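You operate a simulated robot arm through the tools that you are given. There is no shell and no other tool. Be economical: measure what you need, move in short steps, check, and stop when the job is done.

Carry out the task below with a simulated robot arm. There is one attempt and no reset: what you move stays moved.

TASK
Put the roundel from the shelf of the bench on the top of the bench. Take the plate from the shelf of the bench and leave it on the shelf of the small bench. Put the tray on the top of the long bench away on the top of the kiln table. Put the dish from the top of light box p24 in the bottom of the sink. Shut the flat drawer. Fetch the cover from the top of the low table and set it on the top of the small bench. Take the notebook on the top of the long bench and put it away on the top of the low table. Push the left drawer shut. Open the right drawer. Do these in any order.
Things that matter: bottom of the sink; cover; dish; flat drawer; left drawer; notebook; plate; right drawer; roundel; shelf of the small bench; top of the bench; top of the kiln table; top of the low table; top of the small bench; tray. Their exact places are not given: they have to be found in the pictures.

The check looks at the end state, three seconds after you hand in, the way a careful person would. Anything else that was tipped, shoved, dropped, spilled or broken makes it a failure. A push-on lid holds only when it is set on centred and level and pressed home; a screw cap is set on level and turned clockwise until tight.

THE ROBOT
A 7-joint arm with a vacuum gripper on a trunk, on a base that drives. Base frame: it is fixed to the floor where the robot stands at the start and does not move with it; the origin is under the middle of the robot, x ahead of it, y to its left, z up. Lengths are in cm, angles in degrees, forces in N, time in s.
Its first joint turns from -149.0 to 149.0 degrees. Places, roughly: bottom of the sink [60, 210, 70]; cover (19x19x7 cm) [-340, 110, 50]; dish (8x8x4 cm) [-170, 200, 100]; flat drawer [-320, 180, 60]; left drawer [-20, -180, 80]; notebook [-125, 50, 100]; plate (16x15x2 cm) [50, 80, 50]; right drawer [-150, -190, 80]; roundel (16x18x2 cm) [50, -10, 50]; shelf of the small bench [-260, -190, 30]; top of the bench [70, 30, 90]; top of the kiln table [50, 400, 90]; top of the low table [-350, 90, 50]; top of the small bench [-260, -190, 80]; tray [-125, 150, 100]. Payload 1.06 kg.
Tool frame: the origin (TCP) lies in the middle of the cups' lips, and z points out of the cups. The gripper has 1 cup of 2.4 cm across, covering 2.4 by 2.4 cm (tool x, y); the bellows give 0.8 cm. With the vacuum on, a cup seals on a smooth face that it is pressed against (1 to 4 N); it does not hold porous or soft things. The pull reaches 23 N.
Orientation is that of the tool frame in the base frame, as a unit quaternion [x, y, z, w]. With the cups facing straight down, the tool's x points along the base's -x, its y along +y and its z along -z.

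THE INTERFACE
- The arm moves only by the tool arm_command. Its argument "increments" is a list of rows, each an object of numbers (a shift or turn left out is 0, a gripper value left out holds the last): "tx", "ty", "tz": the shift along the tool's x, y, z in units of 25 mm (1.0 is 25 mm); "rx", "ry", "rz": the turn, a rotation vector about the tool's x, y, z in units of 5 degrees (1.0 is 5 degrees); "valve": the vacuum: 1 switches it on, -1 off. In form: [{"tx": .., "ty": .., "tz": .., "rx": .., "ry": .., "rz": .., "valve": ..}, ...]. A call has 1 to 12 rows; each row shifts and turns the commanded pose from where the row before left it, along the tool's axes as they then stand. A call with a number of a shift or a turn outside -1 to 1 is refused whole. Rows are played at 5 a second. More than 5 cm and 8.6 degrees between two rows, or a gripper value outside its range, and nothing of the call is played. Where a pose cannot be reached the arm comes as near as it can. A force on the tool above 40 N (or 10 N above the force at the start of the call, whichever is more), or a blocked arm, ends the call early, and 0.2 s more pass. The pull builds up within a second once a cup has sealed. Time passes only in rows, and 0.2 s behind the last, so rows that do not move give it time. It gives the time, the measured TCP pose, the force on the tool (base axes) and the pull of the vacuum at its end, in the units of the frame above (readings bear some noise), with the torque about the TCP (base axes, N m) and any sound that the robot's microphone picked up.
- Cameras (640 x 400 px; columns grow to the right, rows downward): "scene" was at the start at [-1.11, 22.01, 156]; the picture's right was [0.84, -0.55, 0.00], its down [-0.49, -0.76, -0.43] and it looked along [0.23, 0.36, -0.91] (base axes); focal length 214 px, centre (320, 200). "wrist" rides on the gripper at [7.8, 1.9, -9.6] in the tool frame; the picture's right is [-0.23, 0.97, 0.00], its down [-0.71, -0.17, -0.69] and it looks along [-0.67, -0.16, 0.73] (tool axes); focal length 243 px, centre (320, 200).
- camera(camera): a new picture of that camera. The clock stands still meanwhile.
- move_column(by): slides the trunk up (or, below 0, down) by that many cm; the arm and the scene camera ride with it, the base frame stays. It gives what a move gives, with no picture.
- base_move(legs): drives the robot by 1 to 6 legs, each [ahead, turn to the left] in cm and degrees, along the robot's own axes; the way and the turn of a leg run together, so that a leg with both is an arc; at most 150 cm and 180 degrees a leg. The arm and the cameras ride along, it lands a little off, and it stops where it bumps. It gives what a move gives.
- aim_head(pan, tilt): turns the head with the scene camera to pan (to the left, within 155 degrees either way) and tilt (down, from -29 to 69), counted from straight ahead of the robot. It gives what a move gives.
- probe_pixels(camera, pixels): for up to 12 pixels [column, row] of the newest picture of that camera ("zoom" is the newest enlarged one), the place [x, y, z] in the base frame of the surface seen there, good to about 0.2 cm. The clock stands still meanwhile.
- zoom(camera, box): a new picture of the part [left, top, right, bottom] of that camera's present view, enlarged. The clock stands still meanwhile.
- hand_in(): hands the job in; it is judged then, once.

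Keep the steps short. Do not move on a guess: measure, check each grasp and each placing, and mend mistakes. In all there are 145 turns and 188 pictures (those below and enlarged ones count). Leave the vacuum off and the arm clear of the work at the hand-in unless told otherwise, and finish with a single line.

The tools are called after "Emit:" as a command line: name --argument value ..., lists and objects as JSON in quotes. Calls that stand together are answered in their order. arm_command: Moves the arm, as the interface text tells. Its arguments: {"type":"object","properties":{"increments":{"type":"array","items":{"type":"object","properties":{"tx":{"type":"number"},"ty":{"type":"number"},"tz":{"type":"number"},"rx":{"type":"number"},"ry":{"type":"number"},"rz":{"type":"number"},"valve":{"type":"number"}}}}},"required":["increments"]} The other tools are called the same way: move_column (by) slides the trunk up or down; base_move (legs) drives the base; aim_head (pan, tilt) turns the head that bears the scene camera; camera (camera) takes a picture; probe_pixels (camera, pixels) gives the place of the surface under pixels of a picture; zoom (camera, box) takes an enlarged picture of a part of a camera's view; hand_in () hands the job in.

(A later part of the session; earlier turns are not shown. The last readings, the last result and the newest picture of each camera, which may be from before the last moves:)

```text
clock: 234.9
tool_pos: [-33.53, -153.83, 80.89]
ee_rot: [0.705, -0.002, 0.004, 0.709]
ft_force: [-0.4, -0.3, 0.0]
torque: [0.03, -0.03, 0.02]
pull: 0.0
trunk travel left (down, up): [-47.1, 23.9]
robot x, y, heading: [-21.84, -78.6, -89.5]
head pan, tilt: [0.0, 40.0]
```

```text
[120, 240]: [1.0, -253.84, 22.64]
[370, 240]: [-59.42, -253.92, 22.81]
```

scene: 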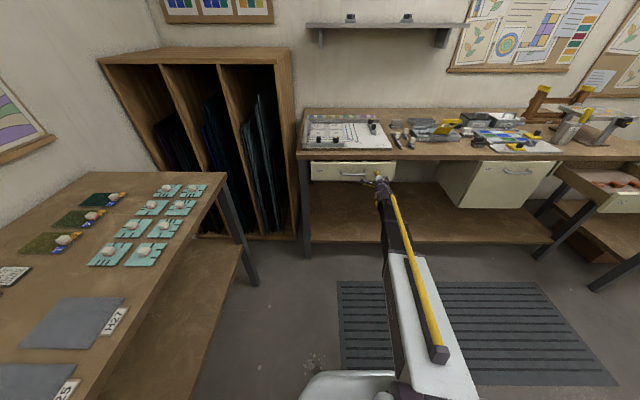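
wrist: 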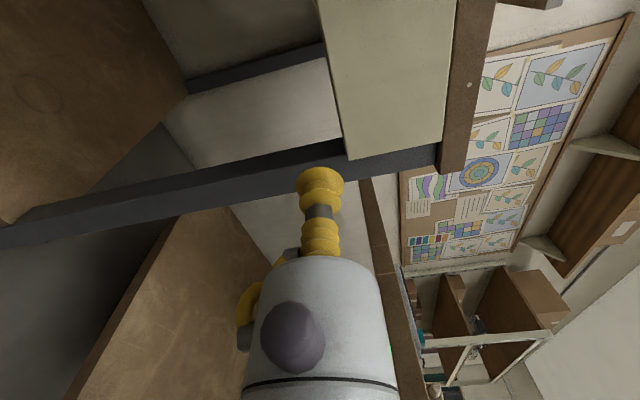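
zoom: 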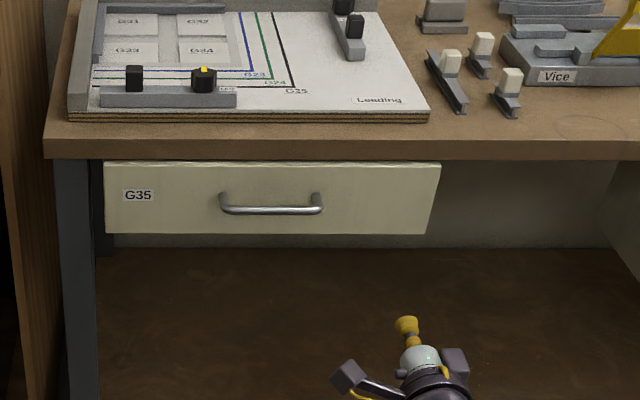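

The left drawer is shut. Now tool back to facing down, then drive to the corridor beside the long bench.

Emit:
arm_command --increments '[{"rx": 1}, {"rx": 1}, {"rx": 1}, {"rx": 1}, {"rx": 1}, {"rx": 1}, {"rx": 1}, {"rx": 1}, {"rx": 1}, {"rx": 1}, {"rx": 1}, {"rx": 1}]'

Emit:
arm_command --increments '[{"rx": 1}, {"rx": 1}, {"rx": 1}, {"rx": 1}, {"rx": 1}, {"rx": 1}, {}]'

Emit:
move_column --by 23.5

Emit:
base_move --legs '[[0, -90], [36, 0], [0, -90], [130, 0]]'

Emit:
aim_head --pan 70 --tilt 45

Emit:
camera --camera "scene"

Emit:
aim_head --pan 25 --tilt 30

Emit:
camera --camera "scene"

```text
clock: 237.5
tool_pos: [-33.54, -153.98, 80.9]
ee_rot: [0.965, 0.0, 0.003, 0.262]
ft_force: [-0.5, -0.5, -0.1]
torque: [0.0, 0.03, 0.03]
pull: 0.2
trunk travel left (down, up): [-47.1, 23.9]
robot x, y, heading: [-22.06, -78.6, -89.7]
head pan, tilt: [0.0, 40.0]
```

```text
clock: 239.1
tool_pos: [-33.5, -153.92, 80.95]
ee_rot: [1.0, 0.001, 0.005, 0.002]
ft_force: [-0.2, 0.8, -0.4]
torque: [-0.01, 0.02, -0.01]
pull: 0.1
trunk travel left (down, up): [-47.1, 23.9]
robot x, y, heading: [-21.9, -78.33, -89.6]
head pan, tilt: [0.0, 40.0]
```

```text
clock: 241.6
tool_pos: [-33.51, -153.89, 104.53]
ee_rot: [1.0, 0.002, 0.004, 0.005]
ft_force: [0.8, -1.1, 0.3]
torque: [0.03, 0.0, 0.02]
pull: 0.1
trunk travel left (down, up): [-70.6, 0.4]
robot x, y, heading: [-22.01, -78.45, -89.7]
head pan, tilt: [0.0, 40.0]
```

```text
clock: 257.8
tool_pos: [-44.68, 127.92, 104.41]
ee_rot: [0.003, 1.0, 0.003, -0.004]
ft_force: [0.2, 0.4, 0.1]
torque: [0.0, -0.01, 0.03]
pull: 0.1
trunk travel left (down, up): [-70.6, 0.4]
robot x, y, heading: [-57.21, 52.54, 89.7]
head pan, tilt: [0.0, 40.0]
```

```text
clock: 259.2
tool_pos: [-44.64, 127.98, 104.49]
ee_rot: [0.003, 1.0, 0.003, -0.004]
ft_force: [0.0, 0.0, 0.7]
torque: [0.01, 0.0, 0.01]
pull: 0.1
trunk travel left (down, up): [-70.6, 0.4]
robot x, y, heading: [-57.22, 52.37, 89.8]
head pan, tilt: [70.0, 45.0]
```

```text
133 pictures are left
```

scene: 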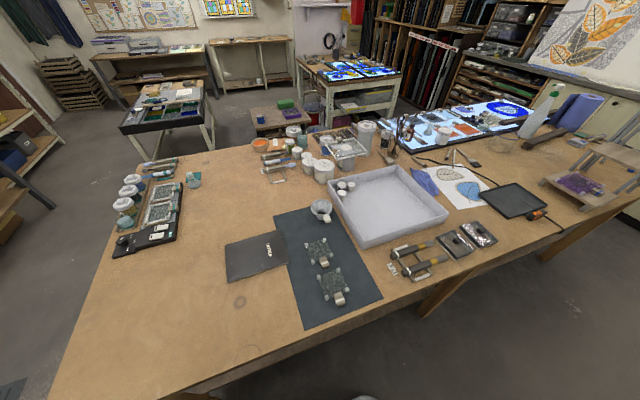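

```text
clock: 260.3
tool_pos: [-44.66, 127.95, 104.42]
ee_rot: [0.003, 1.0, 0.003, -0.004]
ft_force: [0.1, 0.5, -0.4]
torque: [-0.01, -0.01, 0.02]
pull: 0.0
trunk travel left (down, up): [-70.6, 0.4]
robot x, y, heading: [-56.72, 52.73, 90.1]
head pan, tilt: [25.0, 30.0]
```

```text
132 pictures are left
```

scene: 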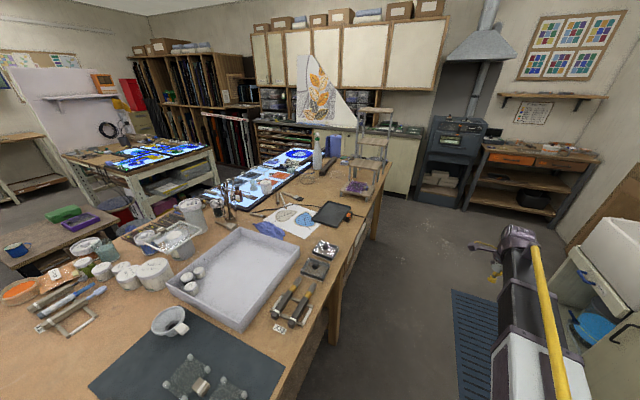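

Emit:
aim_head --pan 65 --tilt 45

Emit:
zoom --camera "scene" --box '[120, 80, 640, 340]'

Emit:
zoom --camera "scene" --box '[340, 70, 640, 240]'

Emit:
probe_pixels --camera "zoom" --pixels '[[320, 200], [100, 300], [200, 240], [240, 310], [430, 165], [560, 220], [400, 250], [330, 160], [600, 150], [90, 140]]'

```text
clock: 261.4
tool_pos: [-44.74, 127.95, 104.46]
ee_rot: [0.003, 1.0, 0.003, -0.004]
ft_force: [0.2, -0.1, 0.2]
torque: [-0.02, 0.0, 0.02]
pull: 0.1
trunk travel left (down, up): [-70.6, 0.4]
robot x, y, heading: [-56.92, 52.76, 89.9]
head pan, tilt: [65.0, 45.0]
```

```text
1.23 times, centred on (380, 210) of scene
```

zoom: 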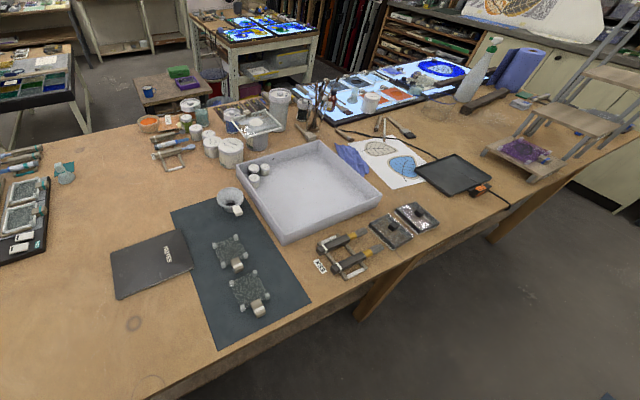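

```text
2.13 times, centred on (490, 155) of scene
```

zoom: 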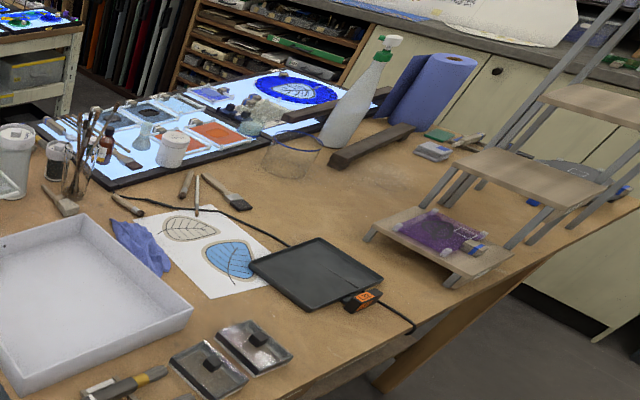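

```text
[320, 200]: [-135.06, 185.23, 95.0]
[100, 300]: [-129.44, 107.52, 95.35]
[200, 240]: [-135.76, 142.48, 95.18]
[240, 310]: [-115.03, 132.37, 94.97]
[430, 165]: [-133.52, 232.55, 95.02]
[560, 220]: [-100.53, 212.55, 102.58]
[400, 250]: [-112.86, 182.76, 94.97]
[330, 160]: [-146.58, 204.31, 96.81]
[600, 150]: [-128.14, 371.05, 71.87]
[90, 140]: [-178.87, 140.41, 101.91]
```

Emit:
zoom --camera "scene" --box '[200, 130, 540, 340]'

Emit:
probe_pixels --camera "zoom" --pixels '[[80, 210], [30, 205], [110, 240], [230, 120], [340, 140], [300, 110], [330, 200], [430, 200], [460, 170], [520, 120], [400, 220], [250, 80]]'

```text
1.88 times, centred on (370, 235) of scene
```

zoom: 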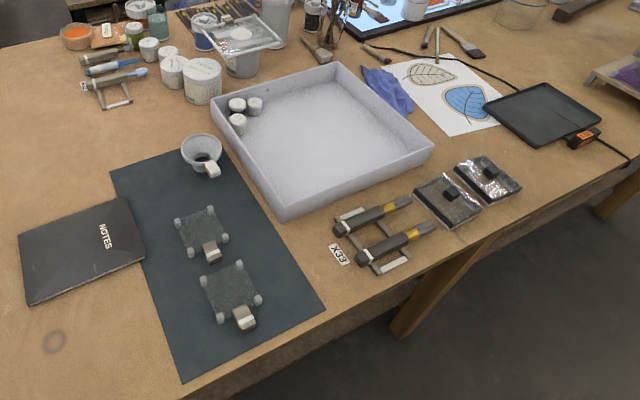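

```text
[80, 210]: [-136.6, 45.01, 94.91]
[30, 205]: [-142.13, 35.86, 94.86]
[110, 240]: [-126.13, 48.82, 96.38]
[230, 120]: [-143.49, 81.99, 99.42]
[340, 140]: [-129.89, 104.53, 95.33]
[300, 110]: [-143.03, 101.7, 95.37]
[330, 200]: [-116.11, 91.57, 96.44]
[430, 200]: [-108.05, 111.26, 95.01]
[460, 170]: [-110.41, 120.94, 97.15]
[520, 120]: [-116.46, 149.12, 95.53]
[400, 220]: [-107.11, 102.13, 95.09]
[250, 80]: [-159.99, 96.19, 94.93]
```

Emit:
zoom --camera "scene" --box '[440, 160, 560, 240]'

Emit:
probe_pixels --camera "zoom" --pixels '[[100, 150], [220, 75], [350, 130], [270, 230], [220, 150], [300, 160], [160, 110], [330, 215], [390, 240], [250, 90], [205, 200], [120, 125]]'

```text
5.00 times, centred on (500, 200) of scene
```

zoom: 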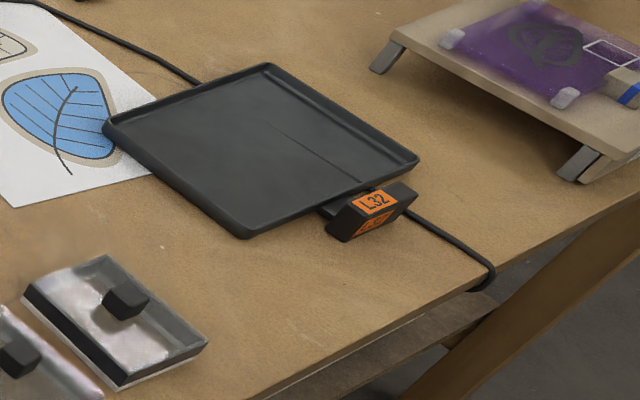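

```text
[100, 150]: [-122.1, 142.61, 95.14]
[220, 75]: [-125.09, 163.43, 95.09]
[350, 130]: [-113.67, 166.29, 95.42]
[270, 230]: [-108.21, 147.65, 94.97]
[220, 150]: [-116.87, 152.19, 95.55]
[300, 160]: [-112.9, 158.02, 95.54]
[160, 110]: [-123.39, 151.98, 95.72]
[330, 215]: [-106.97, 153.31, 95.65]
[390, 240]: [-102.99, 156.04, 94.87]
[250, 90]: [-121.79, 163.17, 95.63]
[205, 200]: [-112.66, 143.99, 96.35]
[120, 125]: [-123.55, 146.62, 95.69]
```

The black tray (L32) is centred near (-115.6, 153.6); NOTES notebook near (-126, 48). I raise the cup, pull in the arm to rel. 59 cm straight ahead, drive to y≈153 and turn right round to face the long bench.

Emit:
arm_command --increments '[{"tx": 0.8, "ty": -1, "tz": -0.6}, {"tx": 0.8, "ty": -1, "tz": -0.6}, {"tx": 0.8, "ty": -1, "tz": -0.6}, {"tx": 0.8, "ty": -1, "tz": -0.6}, {"tx": 0.8, "ty": -1, "tz": -0.6}, {"tx": 0.8, "ty": -1, "tz": -0.6}]'

Emit:
base_move --legs '[[100.5, 0], [0, -135], [0, -135]]'

Emit:
aim_head --pan 0 --tilt 50

Emit:
camera --camera "scene"

Emit:
camera --camera "wrist"

```text
clock: 262.8
tool_pos: [-56.74, 112.91, 113.52]
ee_rot: [0.003, 1.0, 0.003, -0.004]
ft_force: [0.4, -0.4, 0.1]
torque: [-0.03, -0.02, 0.01]
pull: 0.0
trunk travel left (down, up): [-70.6, 0.4]
robot x, y, heading: [-56.93, 52.64, 89.9]
head pan, tilt: [65.0, 45.0]
```

```text
clock: 279.1
tool_pos: [-116.73, 153.47, 113.59]
ee_rot: [-0.7, 0.714, 0.0, -0.004]
ft_force: [-0.3, 0.2, -0.8]
torque: [-0.01, 0.02, 0.0]
pull: 0.1
trunk travel left (down, up): [-70.6, 0.4]
robot x, y, heading: [-56.35, 152.61, 178.8]
head pan, tilt: [65.0, 45.0]
```

```text
clock: 280.5
tool_pos: [-116.73, 153.49, 113.47]
ee_rot: [-0.7, 0.714, -0.001, -0.006]
ft_force: [0.3, 0.3, -0.2]
torque: [0.04, 0.02, -0.01]
pull: 0.2
trunk travel left (down, up): [-70.6, 0.4]
robot x, y, heading: [-56.54, 151.95, 179.2]
head pan, tilt: [0.0, 50.0]
```

```text
127 pictures are left
```

scene: 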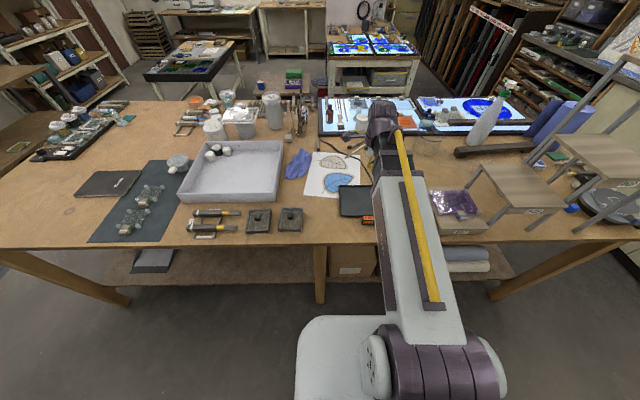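

```text
126 pictures are left
```

wrist: 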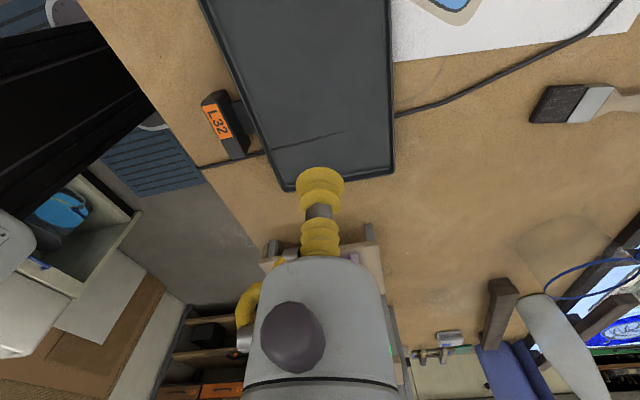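

Emit:
probe_pixels --camera "wrist" --pixels '[[283, 189], [393, 173], [395, 60], [203, 5], [245, 100], [330, 50], [325, 130], [230, 115], [340, 180], [220, 125], [300, 30], [380, 20]]'

```text
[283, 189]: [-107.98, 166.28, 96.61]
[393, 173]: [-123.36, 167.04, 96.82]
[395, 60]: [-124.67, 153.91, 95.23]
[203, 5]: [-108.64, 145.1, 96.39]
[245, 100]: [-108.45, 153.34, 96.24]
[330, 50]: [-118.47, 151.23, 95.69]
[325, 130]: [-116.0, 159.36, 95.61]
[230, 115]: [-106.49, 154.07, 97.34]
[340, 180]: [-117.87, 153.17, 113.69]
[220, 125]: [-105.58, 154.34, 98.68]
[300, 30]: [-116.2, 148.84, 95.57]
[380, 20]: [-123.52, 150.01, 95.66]
```

Tray spans x -124…-108, y 142.5…167, floor z 95.6. Descend at (-115.5, 154.8) with vacuum on.

Emit:
arm_command --increments '[{"tx": -0.5, "ty": -0.48, "tz": 1}, {"tz": 1}, {"tz": 1}, {"tz": 1}, {"tz": 1}, {"tz": 1}, {"tz": 0.6, "valve": 1}, {"tz": 0.3}, {"tz": 0.2}, {"tz": 0.1}, {}, {}]'

Emit:
arm_command --increments '[{"tz": 0.1}, {}, {}, {}]'

```text
clock: 283.1
tool_pos: [-115.67, 154.44, 95.51]
ee_rot: [-0.7, 0.714, 0.0, -0.005]
ft_force: [-2.9, -0.2, 9.5]
torque: [0.05, 0.04, 0.03]
pull: 22.7
trunk travel left (down, up): [-70.6, 0.4]
robot x, y, heading: [-56.2, 152.31, 179.0]
head pan, tilt: [0.0, 50.0]
```

```text
clock: 284.1
tool_pos: [-115.57, 154.61, 95.3]
ee_rot: [-0.7, 0.714, -0.001, -0.006]
ft_force: [-3.5, -1.6, 6.7]
torque: [0.07, 0.02, 0.08]
pull: 22.7
trunk travel left (down, up): [-70.6, 0.4]
robot x, y, heading: [-56.23, 152.45, 179.0]
head pan, tilt: [0.0, 50.0]
```

Sealed. Lift.

Emit:
arm_command --increments '[{"tz": -0.4}, {"tz": -0.6}, {"tz": -1}, {"tz": -1}, {"tz": -1}, {"tz": -1}, {"tz": -1}]'

Emit:
camera --camera "wrist"

Emit:
camera --camera "scene"

```text
clock: 285.7
tool_pos: [-115.51, 154.54, 110.26]
ee_rot: [-0.7, 0.715, -0.001, -0.005]
ft_force: [-0.8, 0.1, -4.6]
torque: [-0.01, 0.09, 0.01]
pull: 23.0
trunk travel left (down, up): [-70.6, 0.4]
robot x, y, heading: [-56.64, 152.37, 179.1]
head pan, tilt: [0.0, 50.0]
```

```text
125 pictures are left
```

wrist: 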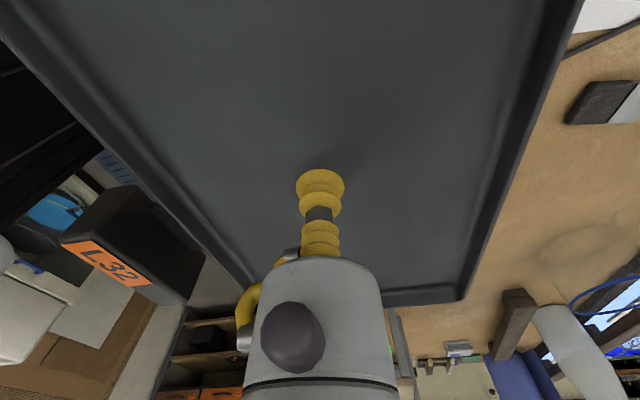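

```text
124 pictures are left
```

scene: 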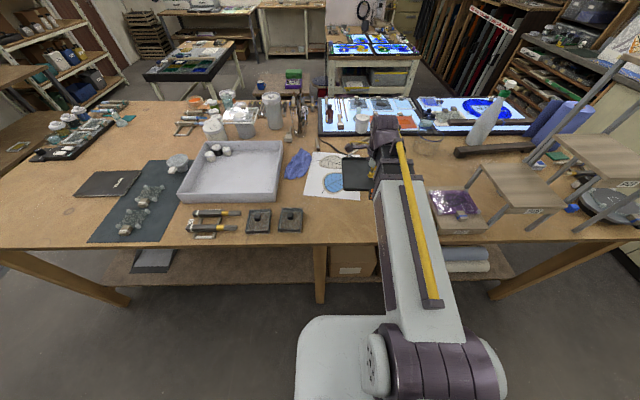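

Held level (about 0.45 kg). Back off 28 cm, turn to +y and drive toward the kiln table, then look.

Emit:
base_move --legs '[[-28, 0], [0, -89], [120, 0]]'

Emit:
aim_head --pan -30 --tilt 35

Emit:
camera --camera "scene"

```text
clock: 297.1
tool_pos: [-27.79, 330.93, 110.28]
ee_rot: [-0.002, 1.0, 0.004, -0.004]
ft_force: [-0.3, -0.5, -3.9]
torque: [0.11, 0.06, 0.0]
pull: 22.6
trunk travel left (down, up): [-70.6, 0.4]
robot x, y, heading: [-28.37, 271.86, 90.3]
head pan, tilt: [0.0, 50.0]
```

```text
clock: 298.1
tool_pos: [-27.66, 330.71, 110.28]
ee_rot: [-0.002, 1.0, 0.003, -0.004]
ft_force: [0.6, -0.5, -3.8]
torque: [0.07, 0.03, 0.0]
pull: 23.4
trunk travel left (down, up): [-70.6, 0.4]
robot x, y, heading: [-28.57, 271.67, 90.4]
head pan, tilt: [-30.0, 35.0]
```

```text
123 pictures are left
```

scene: 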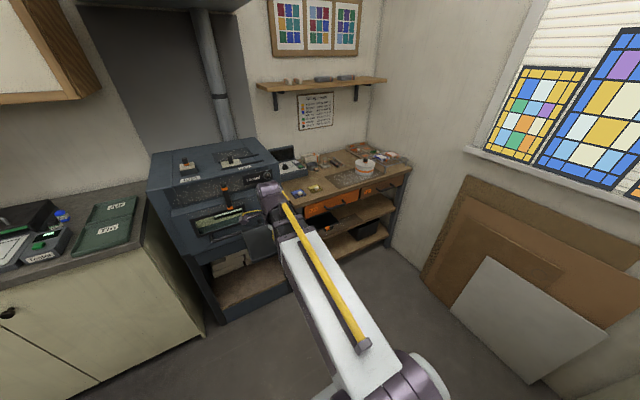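

Emit:
zoom --camera "scene" --box '[250, 130, 430, 250]'

Emit:
probe_pixels --camera "zoom" --pixels '[[200, 240], [250, 210], [330, 205], [540, 130], [480, 190], [400, 170], [220, 200], [300, 130], [410, 130], [470, 105], [150, 215], [380, 260]]'

```text
3.33 times, centred on (340, 190) of scene
```

zoom: 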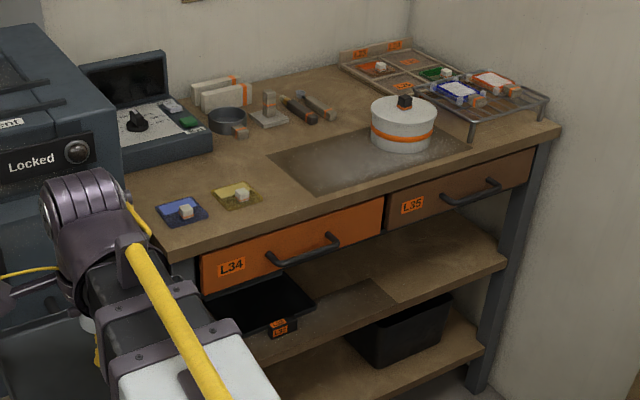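

```text
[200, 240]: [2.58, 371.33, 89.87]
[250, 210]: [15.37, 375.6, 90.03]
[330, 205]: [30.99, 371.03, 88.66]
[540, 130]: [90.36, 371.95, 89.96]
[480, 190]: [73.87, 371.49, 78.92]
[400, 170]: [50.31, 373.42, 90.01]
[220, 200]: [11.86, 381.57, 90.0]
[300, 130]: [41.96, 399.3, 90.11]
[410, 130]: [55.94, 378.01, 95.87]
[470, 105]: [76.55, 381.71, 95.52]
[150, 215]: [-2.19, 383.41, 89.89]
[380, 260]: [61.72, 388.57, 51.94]
```

Emit:
probe_pixels --camera "zoom" --pixels '[[370, 148], [262, 194], [240, 205], [290, 125], [320, 120], [335, 118], [265, 160], [275, 155], [320, 195], [435, 130], [400, 105], [240, 138]]'

```text
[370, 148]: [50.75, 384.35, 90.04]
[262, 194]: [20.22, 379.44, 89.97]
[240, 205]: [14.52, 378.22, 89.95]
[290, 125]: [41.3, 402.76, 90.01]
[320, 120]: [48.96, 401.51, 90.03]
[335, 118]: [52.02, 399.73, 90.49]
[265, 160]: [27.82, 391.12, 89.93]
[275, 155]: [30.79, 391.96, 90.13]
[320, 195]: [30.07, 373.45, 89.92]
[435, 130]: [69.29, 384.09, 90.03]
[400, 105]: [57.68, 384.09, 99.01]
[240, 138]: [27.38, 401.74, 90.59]
```

A free spot on the kiln table lies at x 20–50, y 372–399. I turn 45° right and drive 47 cm, then rotate the tray back parallel.

Emit:
base_move --legs '[[0, -45], [47, 0]]'

Emit:
arm_command --increments '[{"rz": -1}, {"rz": -1}, {"rz": -1}, {"rz": -1}, {"rz": -1}, {"rz": -1}, {"rz": -1}, {"rz": -1}, {"rz": -1}, {}]'

Emit:
aim_head --pan 25 --tilt 45

Emit:
camera --camera "scene"

```text
clock: 303.0
tool_pos: [47.12, 346.56, 110.33]
ee_rot: [0.381, 0.925, 0.005, -0.003]
ft_force: [0.5, -0.1, -4.4]
torque: [0.09, 0.01, 0.01]
pull: 23.0
trunk travel left (down, up): [-70.6, 0.4]
robot x, y, heading: [4.4, 305.26, 45.5]
head pan, tilt: [-30.0, 35.0]
```

```text
clock: 305.2
tool_pos: [47.13, 346.5, 110.17]
ee_rot: [-0.002, 1.0, 0.005, -0.001]
ft_force: [0.1, -0.6, -3.8]
torque: [0.13, 0.06, -0.03]
pull: 22.5
trunk travel left (down, up): [-70.6, 0.4]
robot x, y, heading: [4.66, 305.18, 45.2]
head pan, tilt: [-30.0, 35.0]
```

```text
clock: 306.4
tool_pos: [47.11, 346.51, 110.2]
ee_rot: [-0.002, 1.0, 0.006, -0.001]
ft_force: [0.3, 0.2, -4.4]
torque: [0.08, 0.06, 0.01]
pull: 23.4
trunk travel left (down, up): [-70.6, 0.4]
robot x, y, heading: [4.9, 305.19, 45.4]
head pan, tilt: [25.0, 45.0]
```

```text
121 pictures are left
```

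scene: 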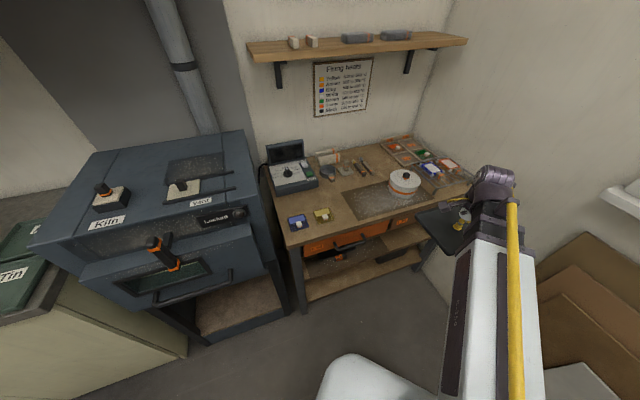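

Emit:
arm_command --increments '[{"tx": 0.303, "ty": 0.975}, {"tx": 0.303, "ty": 0.975}, {"tx": 0.303, "ty": 0.975}, {"tx": 0.303, "ty": 0.975}, {"tx": 0.303, "ty": 0.975}, {"tx": 0.303, "ty": 0.975}, {"tx": 0.303, "ty": 0.975}, {"tx": 0.303, "ty": 0.975}, {"tx": 0.303, "ty": 0.975}, {"tx": 0.303, "ty": 0.975}, {"tx": 0.303, "ty": 0.975}, {"tx": 0.303, "ty": 0.975}]'

Emit:
arm_command --increments '[{"tx": 0.303, "ty": 0.975}, {"tx": 0.303, "ty": 0.975}, {"tx": 0.303, "ty": 0.975}, {"tx": 0.303, "ty": 0.975}, {}]'

Emit:
move_column --by -15

Emit:
zoom --camera "scene" --box '[230, 100, 550, 280]'

Emit:
camera --camera "wrist"

```text
clock: 309.0
tool_pos: [37.93, 375.85, 110.45]
ee_rot: [-0.002, 1.0, 0.005, 0.0]
ft_force: [0.4, 0.0, -3.6]
torque: [0.06, 0.02, 0.03]
pull: 23.2
trunk travel left (down, up): [-70.6, 0.4]
robot x, y, heading: [4.39, 305.52, 45.4]
head pan, tilt: [25.0, 45.0]
```

```text
clock: 310.2
tool_pos: [34.99, 385.61, 110.6]
ee_rot: [-0.001, 1.0, 0.006, -0.001]
ft_force: [0.4, 0.5, -4.7]
torque: [0.07, 0.02, 0.02]
pull: 22.9
trunk travel left (down, up): [-70.6, 0.4]
robot x, y, heading: [4.57, 304.85, 45.1]
head pan, tilt: [25.0, 45.0]
```

```text
clock: 311.9
tool_pos: [34.88, 385.59, 95.7]
ee_rot: [-0.001, 1.0, 0.005, 0.0]
ft_force: [0.5, 0.6, -4.1]
torque: [0.09, 0.02, 0.01]
pull: 23.4
trunk travel left (down, up): [-55.6, 15.4]
robot x, y, heading: [4.84, 305.58, 45.3]
head pan, tilt: [25.0, 45.0]
```

```text
2.00 times, centred on (390, 190) of scene
```

zoom: 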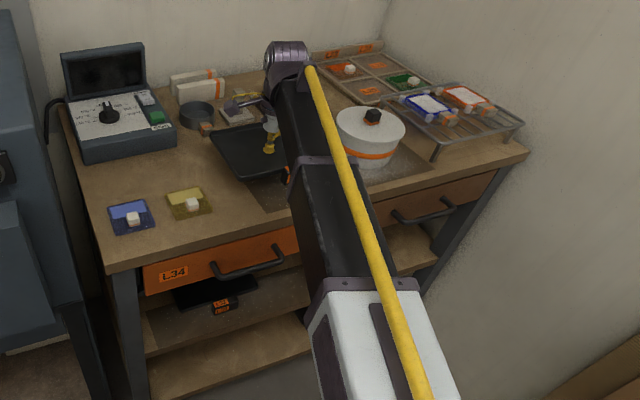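

```text
119 pictures are left
```

wrist: 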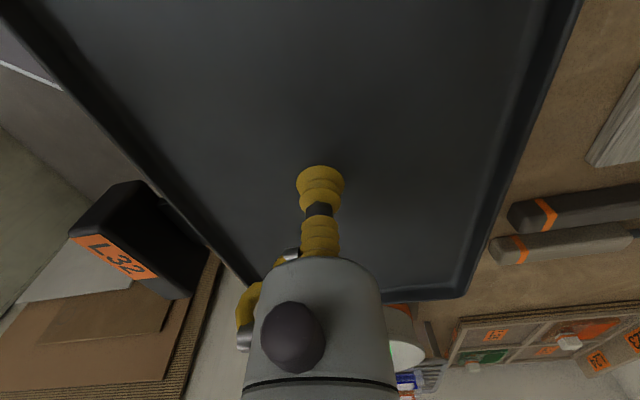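

Emit:
probe_pixels --camera "wrist" --pixels '[[100, 240], [125, 190], [200, 250], [465, 295], [540, 90], [255, 285], [510, 250], [600, 140], [510, 215]]'

Emit:
probe_pixels --camera "zoom" --pixels '[[212, 152], [235, 120], [242, 178], [212, 200], [205, 130], [232, 112], [255, 122], [345, 150]]'

```text
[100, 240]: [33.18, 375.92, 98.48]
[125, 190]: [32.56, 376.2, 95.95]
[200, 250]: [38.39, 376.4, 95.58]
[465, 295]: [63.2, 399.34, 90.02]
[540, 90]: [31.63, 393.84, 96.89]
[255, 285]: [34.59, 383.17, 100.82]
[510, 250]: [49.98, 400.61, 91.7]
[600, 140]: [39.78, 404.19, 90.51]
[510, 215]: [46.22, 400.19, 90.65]
```

```text
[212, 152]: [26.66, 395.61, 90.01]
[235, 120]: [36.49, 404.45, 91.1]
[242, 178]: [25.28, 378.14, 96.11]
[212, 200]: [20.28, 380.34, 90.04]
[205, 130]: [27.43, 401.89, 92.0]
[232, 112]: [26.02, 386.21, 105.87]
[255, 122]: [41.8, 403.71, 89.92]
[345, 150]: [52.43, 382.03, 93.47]
```

All edges clear. Set the tray down and release.

Emit:
arm_command --increments '[{"tz": 1}, {"tz": 0.6}, {"tz": 0.3}, {"tz": 0.15}, {"tz": 0.05}, {"valve": -1}, {}, {}, {}, {}, {"tz": -0.5}, {"tz": -1}]'

Emit:
arm_command --increments '[{"tz": -1}, {"tz": -1}, {"tz": -1}, {"tz": -1}]'

Emit:
camera --camera "wrist"

Emit:
camera --camera "scene"

```text
clock: 314.6
tool_pos: [34.94, 385.5, 94.07]
ee_rot: [-0.002, 1.0, 0.005, 0.0]
ft_force: [0.3, -0.4, -0.6]
torque: [-0.02, -0.03, -0.01]
pull: 0.1
trunk travel left (down, up): [-55.6, 15.4]
robot x, y, heading: [4.91, 305.37, 45.5]
head pan, tilt: [25.0, 45.0]
```

```text
clock: 315.6
tool_pos: [34.98, 385.31, 104.04]
ee_rot: [-0.001, 1.0, 0.006, -0.001]
ft_force: [0.2, 0.4, -0.2]
torque: [0.0, 0.0, 0.0]
pull: 0.1
trunk travel left (down, up): [-55.6, 15.4]
robot x, y, heading: [4.58, 305.6, 45.5]
head pan, tilt: [25.0, 45.0]
```

```text
118 pictures are left
```

wrist: 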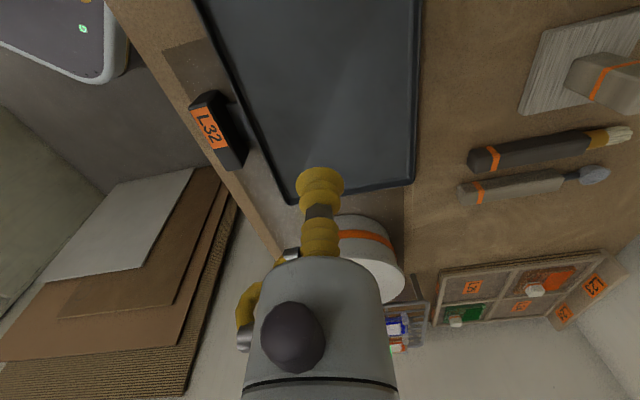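

```text
117 pictures are left
```

scene: 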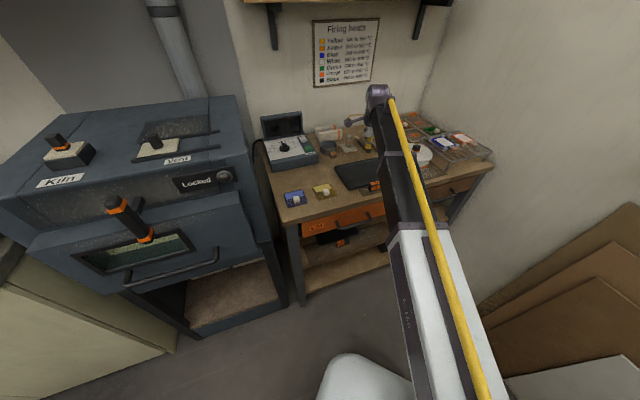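

Tray is in place. Pull in the arm, raise the trunk, and drive round the north end of the long bench toward the light box's far side, looking on the way.

Emit:
arm_command --increments '[{"tx": 0.355, "ty": -0.935}, {"tx": 0.355, "ty": -0.935}, {"tx": 0.355, "ty": -0.935}, {"tx": 0.355, "ty": -0.935}, {"tx": 0.355, "ty": -0.935}, {"tx": 0.355, "ty": -0.935}, {"tx": 0.355, "ty": -0.935}, {"tx": 0.355, "ty": -0.935}, {"tx": 0.355, "ty": -0.935}, {"tx": 0.355, "ty": -0.935}]'

Emit:
move_column --by 15

Emit:
base_move --legs '[[-15, 0], [0, 130], [130, 0]]'

Emit:
aim_head --pan 45 --tilt 35

Emit:
camera --camera "scene"

Emit:
aim_head --pan 0 --tilt 35

Emit:
camera --camera "scene"

```text
clock: 317.8
tool_pos: [26.06, 362.03, 103.87]
ee_rot: [-0.002, 1.0, 0.005, -0.001]
ft_force: [-0.7, -0.9, 0.7]
torque: [0.04, 0.02, -0.01]
pull: 0.0
trunk travel left (down, up): [-55.6, 15.4]
robot x, y, heading: [4.65, 305.51, 45.2]
head pan, tilt: [25.0, 45.0]
```

```text
clock: 319.5
tool_pos: [26.1, 361.91, 118.84]
ee_rot: [-0.002, 1.0, 0.005, -0.001]
ft_force: [-0.2, 0.6, -0.3]
torque: [0.0, -0.01, -0.03]
pull: 0.0
trunk travel left (down, up): [-70.6, 0.4]
robot x, y, heading: [5.09, 305.12, 45.4]
head pan, tilt: [25.0, 45.0]
```

```text
clock: 332.5
tool_pos: [-193.55, 283.77, 118.85]
ee_rot: [0.909, -0.416, -0.002, 0.005]
ft_force: [-0.8, -0.3, 0.1]
torque: [0.0, -0.02, 0.01]
pull: 0.0
trunk travel left (down, up): [-70.6, 0.4]
robot x, y, heading: [-136.54, 304.33, 176.1]
head pan, tilt: [25.0, 45.0]
```

```text
clock: 333.3
tool_pos: [-193.57, 283.69, 118.69]
ee_rot: [0.909, -0.416, -0.001, 0.005]
ft_force: [0.1, -0.2, 0.1]
torque: [0.01, -0.01, 0.0]
pull: 0.1
trunk travel left (down, up): [-70.6, 0.4]
robot x, y, heading: [-136.88, 304.75, 175.9]
head pan, tilt: [45.0, 35.0]
```

```text
116 pictures are left
```

scene: 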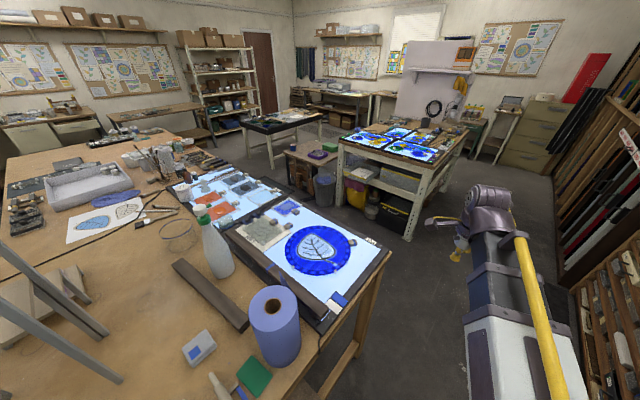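

```text
clock: 334.4
tool_pos: [-193.53, 283.73, 118.87]
ee_rot: [0.909, -0.416, -0.001, 0.005]
ft_force: [-0.6, 0.2, 0.0]
torque: [0.01, 0.01, 0.02]
pull: 0.0
trunk travel left (down, up): [-70.6, 0.4]
robot x, y, heading: [-136.78, 304.46, 175.8]
head pan, tilt: [0.0, 35.0]
```

```text
115 pictures are left
```

scene: 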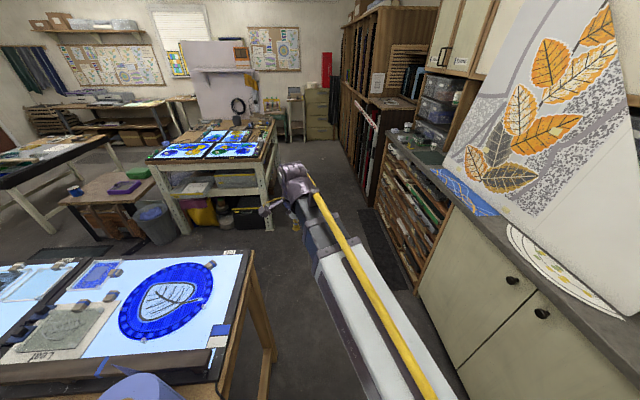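

Emit:
aim_head --pan 60 --tilt 38

Emit:
zoom --camera "scene" --box '[200, 100, 460, 260]'

Emit:
aim_head --pan 20 --tilt 28

Emit:
zoom --camera "scene" --box '[120, 130, 420, 320]'

```text
clock: 335.7
tool_pos: [-193.47, 283.82, 118.9]
ee_rot: [0.909, -0.416, -0.003, 0.004]
ft_force: [-0.4, 0.2, -0.9]
torque: [0.02, 0.0, -0.01]
pull: 0.0
trunk travel left (down, up): [-70.6, 0.4]
robot x, y, heading: [-136.53, 304.47, 175.9]
head pan, tilt: [60.0, 38.0]
```

```text
2.46 times, centred on (330, 180) of scene
```

zoom: 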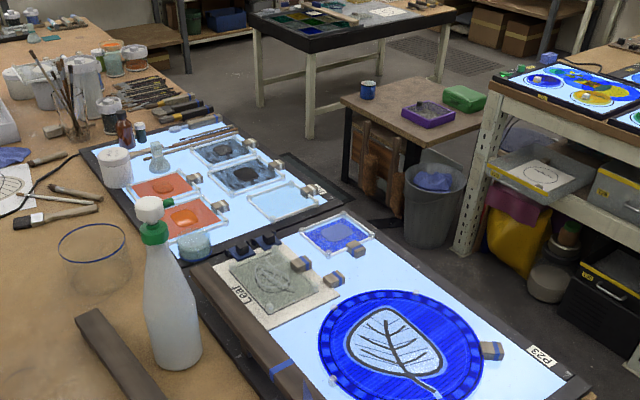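

```text
clock: 336.8
tool_pos: [-193.56, 283.78, 118.81]
ee_rot: [0.909, -0.416, -0.003, 0.004]
ft_force: [0.2, 0.6, -0.5]
torque: [0.0, 0.04, 0.02]
pull: 0.1
trunk travel left (down, up): [-70.6, 0.4]
robot x, y, heading: [-136.77, 304.34, 176.0]
head pan, tilt: [20.0, 28.0]
```

```text
2.11 times, centred on (270, 225) of scene
```

zoom: 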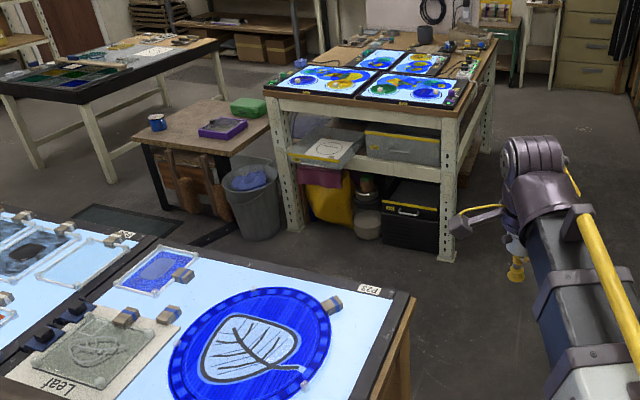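

Emit:
probe_pixels --camera "zoom" --pixels '[[440, 260], [280, 235], [300, 160], [340, 160], [325, 147], [250, 220], [222, 130], [250, 105], [158, 120], [160, 210], [398, 380], [360, 300]]'

Emit:
aim_head --pan 60 --tilt 38

Emit:
zoom --camera "scene" --box '[220, 120, 320, 220]'

```text
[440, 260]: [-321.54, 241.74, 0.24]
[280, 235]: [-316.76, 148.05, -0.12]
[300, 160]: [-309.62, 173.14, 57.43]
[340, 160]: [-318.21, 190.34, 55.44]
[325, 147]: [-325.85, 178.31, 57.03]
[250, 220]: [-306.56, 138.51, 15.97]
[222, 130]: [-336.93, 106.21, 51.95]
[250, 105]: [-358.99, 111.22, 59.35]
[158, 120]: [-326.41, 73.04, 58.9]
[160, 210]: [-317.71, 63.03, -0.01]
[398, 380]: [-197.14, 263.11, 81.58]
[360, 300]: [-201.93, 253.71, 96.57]
```

```text
clock: 337.9
tool_pos: [-193.5, 283.81, 118.91]
ee_rot: [0.909, -0.416, -0.003, 0.005]
ft_force: [-0.4, -0.1, 0.0]
torque: [-0.02, 0.03, 0.04]
pull: 0.0
trunk travel left (down, up): [-70.6, 0.4]
robot x, y, heading: [-136.66, 304.3, 176.0]
head pan, tilt: [60.0, 38.0]
```

```text
4.00 times, centred on (270, 170) of scene
```

zoom: 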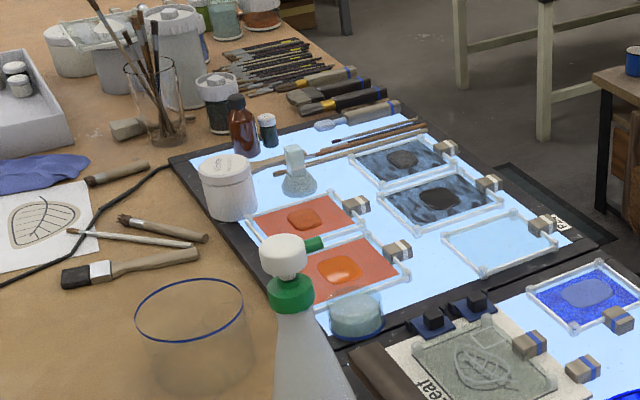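

Emit:
probe_pixels --camera "zoom" --pixels '[[355, 300], [330, 300], [382, 300], [355, 325], [355, 337], [300, 190], [275, 290], [480, 310], [228, 180], [370, 270], [340, 270], [356, 290]]'

```text
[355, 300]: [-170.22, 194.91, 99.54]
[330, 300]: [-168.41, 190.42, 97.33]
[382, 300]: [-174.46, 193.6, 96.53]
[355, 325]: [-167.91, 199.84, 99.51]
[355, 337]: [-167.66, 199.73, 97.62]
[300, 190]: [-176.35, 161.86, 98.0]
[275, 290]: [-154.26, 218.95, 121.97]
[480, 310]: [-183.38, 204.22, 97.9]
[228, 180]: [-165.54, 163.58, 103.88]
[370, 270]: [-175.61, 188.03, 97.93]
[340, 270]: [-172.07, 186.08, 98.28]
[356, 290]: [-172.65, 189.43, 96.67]
```

The dish is the pale bowl near (-170, 196). I go round into the west aisle and face it from (-241, 197).

Emit:
base_move --legs '[[104, 0], [0, 94], [115, 0], [0, 90]]'

Emit:
aim_head --pan 0 --tilt 45

Emit:
camera --camera "scene"

Emit:
camera --camera "wrist"

```text
clock: 355.6
tool_pos: [-177.12, 198.73, 118.82]
ee_rot: [0.544, 0.839, 0.005, 0.002]
ft_force: [0.5, -0.6, -0.5]
torque: [0.04, 0.02, -0.01]
pull: 0.2
trunk travel left (down, up): [-70.6, 0.4]
robot x, y, heading: [-237.48, 194.92, -24.4]
head pan, tilt: [60.0, 38.0]
stopped in leg 4: the robot was blocked; the commanded pose is now the measured one
```

```text
clock: 356.9
tool_pos: [-177.03, 198.78, 118.84]
ee_rot: [0.543, 0.839, 0.005, 0.003]
ft_force: [-0.2, -0.8, -0.8]
torque: [0.02, -0.02, -0.02]
pull: 0.0
trunk travel left (down, up): [-70.6, 0.4]
robot x, y, heading: [-237.44, 194.64, -24.5]
head pan, tilt: [0.0, 45.0]
```

```text
111 pictures are left
```

scene: 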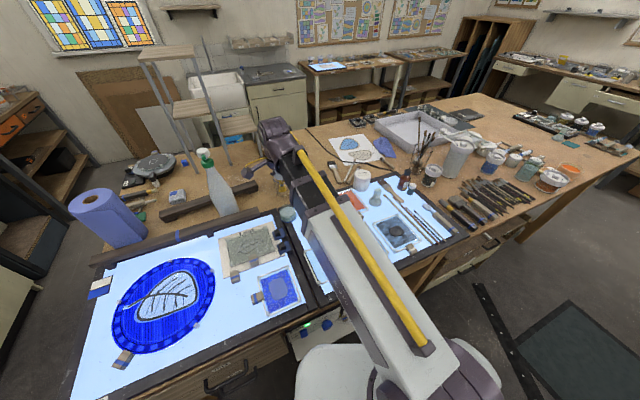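

```text
110 pictures are left
```

wrist: 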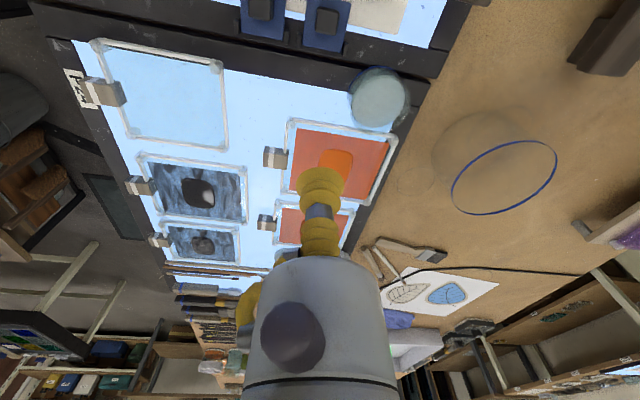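

The base got blocked turning (bench near). I ease the turn back a few degrees and measure the dish at (380, 98).

Emit:
base_move --legs '[[0, -4]]'

Emit:
camera --camera "wrist"

Emit:
zoom --camera "scene" --box '[220, 250, 420, 400]'

Emit:
zoom --camera "wrist" --box '[300, 30, 460, 150]'

```text
clock: 357.7
tool_pos: [-177.11, 194.54, 118.87]
ee_rot: [0.573, 0.819, 0.005, 0.003]
ft_force: [0.7, -0.3, 0.0]
torque: [-0.03, -0.03, 0.0]
pull: 0.1
trunk travel left (down, up): [-70.6, 0.4]
robot x, y, heading: [-237.78, 194.81, -28.3]
head pan, tilt: [0.0, 45.0]
```

```text
109 pictures are left
```

wrist: 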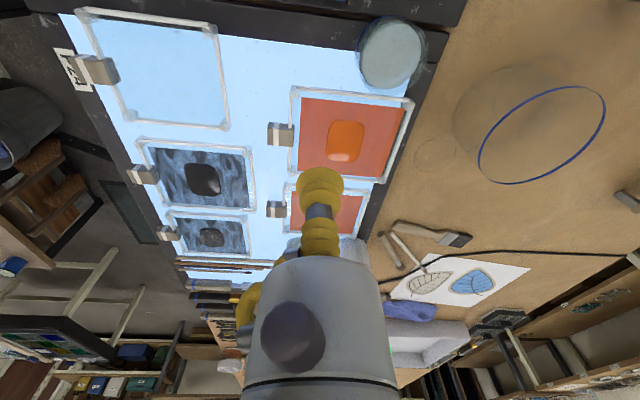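

```text
2.67 times, centred on (320, 325) of scene
```

zoom: 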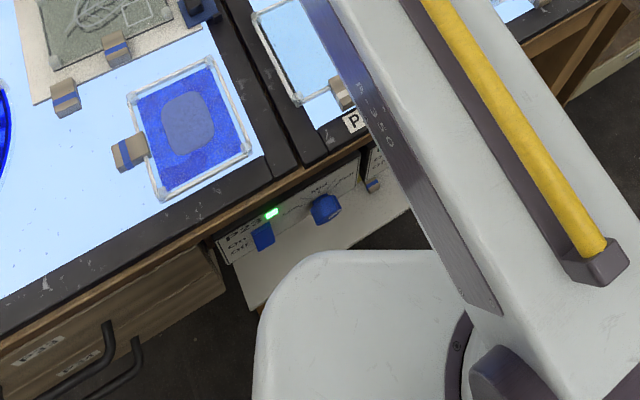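

```text
3.33 times, centred on (380, 90) of wrist
```

zoom: 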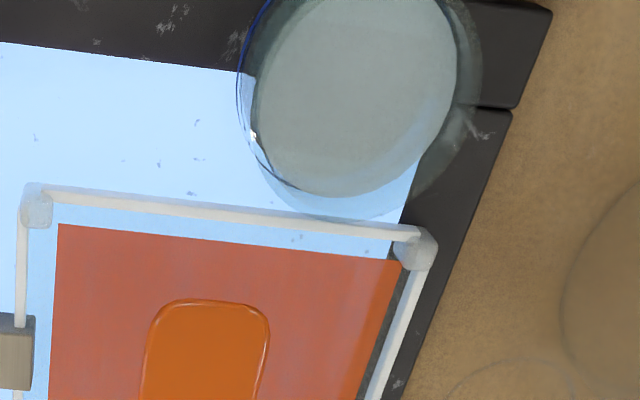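

Emit:
probe_pixels --camera "zoom" --pixels '[[360, 90], [300, 60], [420, 120], [340, 170], [300, 190], [242, 120], [470, 100], [350, 20], [400, 40], [440, 60], [270, 130], [380, 150]]'

```text
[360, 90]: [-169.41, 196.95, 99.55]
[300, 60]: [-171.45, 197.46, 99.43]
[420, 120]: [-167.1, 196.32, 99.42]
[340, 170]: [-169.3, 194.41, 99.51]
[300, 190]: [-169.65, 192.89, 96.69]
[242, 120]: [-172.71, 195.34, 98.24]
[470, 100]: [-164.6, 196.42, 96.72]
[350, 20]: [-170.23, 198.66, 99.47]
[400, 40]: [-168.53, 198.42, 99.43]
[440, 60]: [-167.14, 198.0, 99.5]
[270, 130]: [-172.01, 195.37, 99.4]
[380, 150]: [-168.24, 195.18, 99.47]
```

The dish has a flat face at z 99.45, centre (-169.4, 196.9). Move over it, check, then descend.

Emit:
arm_command --increments '[{"tx": -0.15, "ty": 0.82, "tz": 1}, {"ty": 0.8, "tz": 1}, {"ty": 0.8, "tz": 1}, {"ty": 0.8, "tz": 1}, {"tz": 1}, {"tz": 0.8}, {}]'

Emit:
camera --camera "wrist"

```text
clock: 359.3
tool_pos: [-169.09, 196.96, 104.46]
ee_rot: [0.573, 0.82, 0.004, 0.003]
ft_force: [0.2, 0.0, 0.2]
torque: [0.02, 0.01, 0.02]
pull: 0.1
trunk travel left (down, up): [-70.6, 0.4]
robot x, y, heading: [-237.5, 194.69, -28.4]
head pan, tilt: [0.0, 45.0]
```

```text
106 pictures are left
```

wrist: 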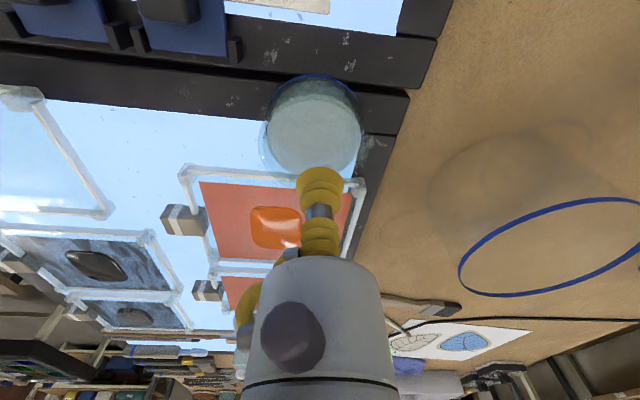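

Emit:
arm_command --increments '[{"tz": 0.8, "valve": 1}, {"tz": 0.6}, {"tz": 0.4}, {"tz": 0.2}, {"tz": 0.1}, {}, {}, {}]'

```text
clock: 361.1
tool_pos: [-169.03, 197.04, 99.27]
ee_rot: [0.573, 0.819, 0.004, 0.003]
ft_force: [0.5, 0.5, -0.4]
torque: [0.0, 0.02, -0.03]
pull: 0.0
trunk travel left (down, up): [-70.6, 0.4]
robot x, y, heading: [-237.65, 194.86, -28.6]
head pan, tilt: [0.0, 45.0]
```

No contact at 99.27; the face may be liquid. Go on down slowly to look for a firm floor.

Emit:
arm_command --increments '[{"tz": 0.1}, {"tz": 0.1}, {"tz": 0.1}, {}, {}]'

```text
clock: 362.3
tool_pos: [-169.03, 197.04, 98.37]
ee_rot: [0.572, 0.82, 0.004, 0.003]
ft_force: [0.4, 0.3, 0.4]
torque: [0.0, -0.01, 0.0]
pull: 0.0
trunk travel left (down, up): [-70.6, 0.4]
robot x, y, heading: [-237.42, 194.65, -28.4]
head pan, tilt: [0.0, 45.0]
```

Emit:
zoom --camera "wrist" --box '[220, 90, 420, 230]'

Emit:
arm_command --increments '[{"tz": 0.1}, {"tz": 0.1}, {"tz": 0.1}, {}, {}]'

```text
2.86 times, centred on (320, 160) of wrist
```

zoom: 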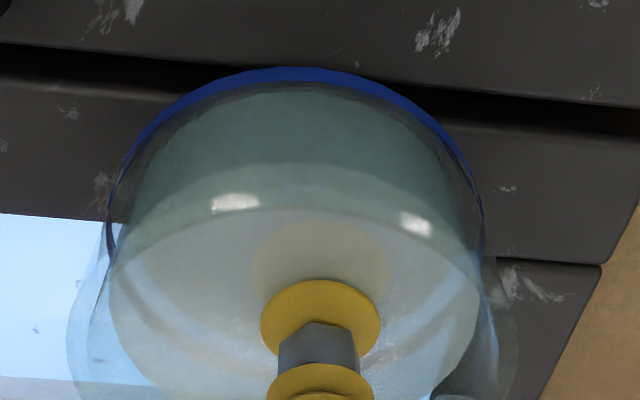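

```text
clock: 363.5
tool_pos: [-168.94, 196.93, 97.68]
ee_rot: [0.573, 0.819, 0.005, 0.003]
ft_force: [1.0, -1.0, 1.2]
torque: [0.0, 0.01, -0.03]
pull: 0.0
trunk travel left (down, up): [-70.6, 0.4]
robot x, y, heading: [-237.78, 194.7, -28.6]
head pan, tilt: [0.0, 45.0]
```

Emit:
arm_command --increments '[{"tz": 0.08}, {"tz": 0.08}, {}, {}, {}]'

```text
clock: 364.7
tool_pos: [-168.97, 197.06, 97.23]
ee_rot: [0.573, 0.82, 0.004, 0.003]
ft_force: [-0.2, 0.6, -0.3]
torque: [-0.04, -0.02, 0.02]
pull: 22.9
trunk travel left (down, up): [-70.6, 0.4]
robot x, y, heading: [-237.51, 194.6, -28.5]
head pan, tilt: [0.0, 45.0]
```

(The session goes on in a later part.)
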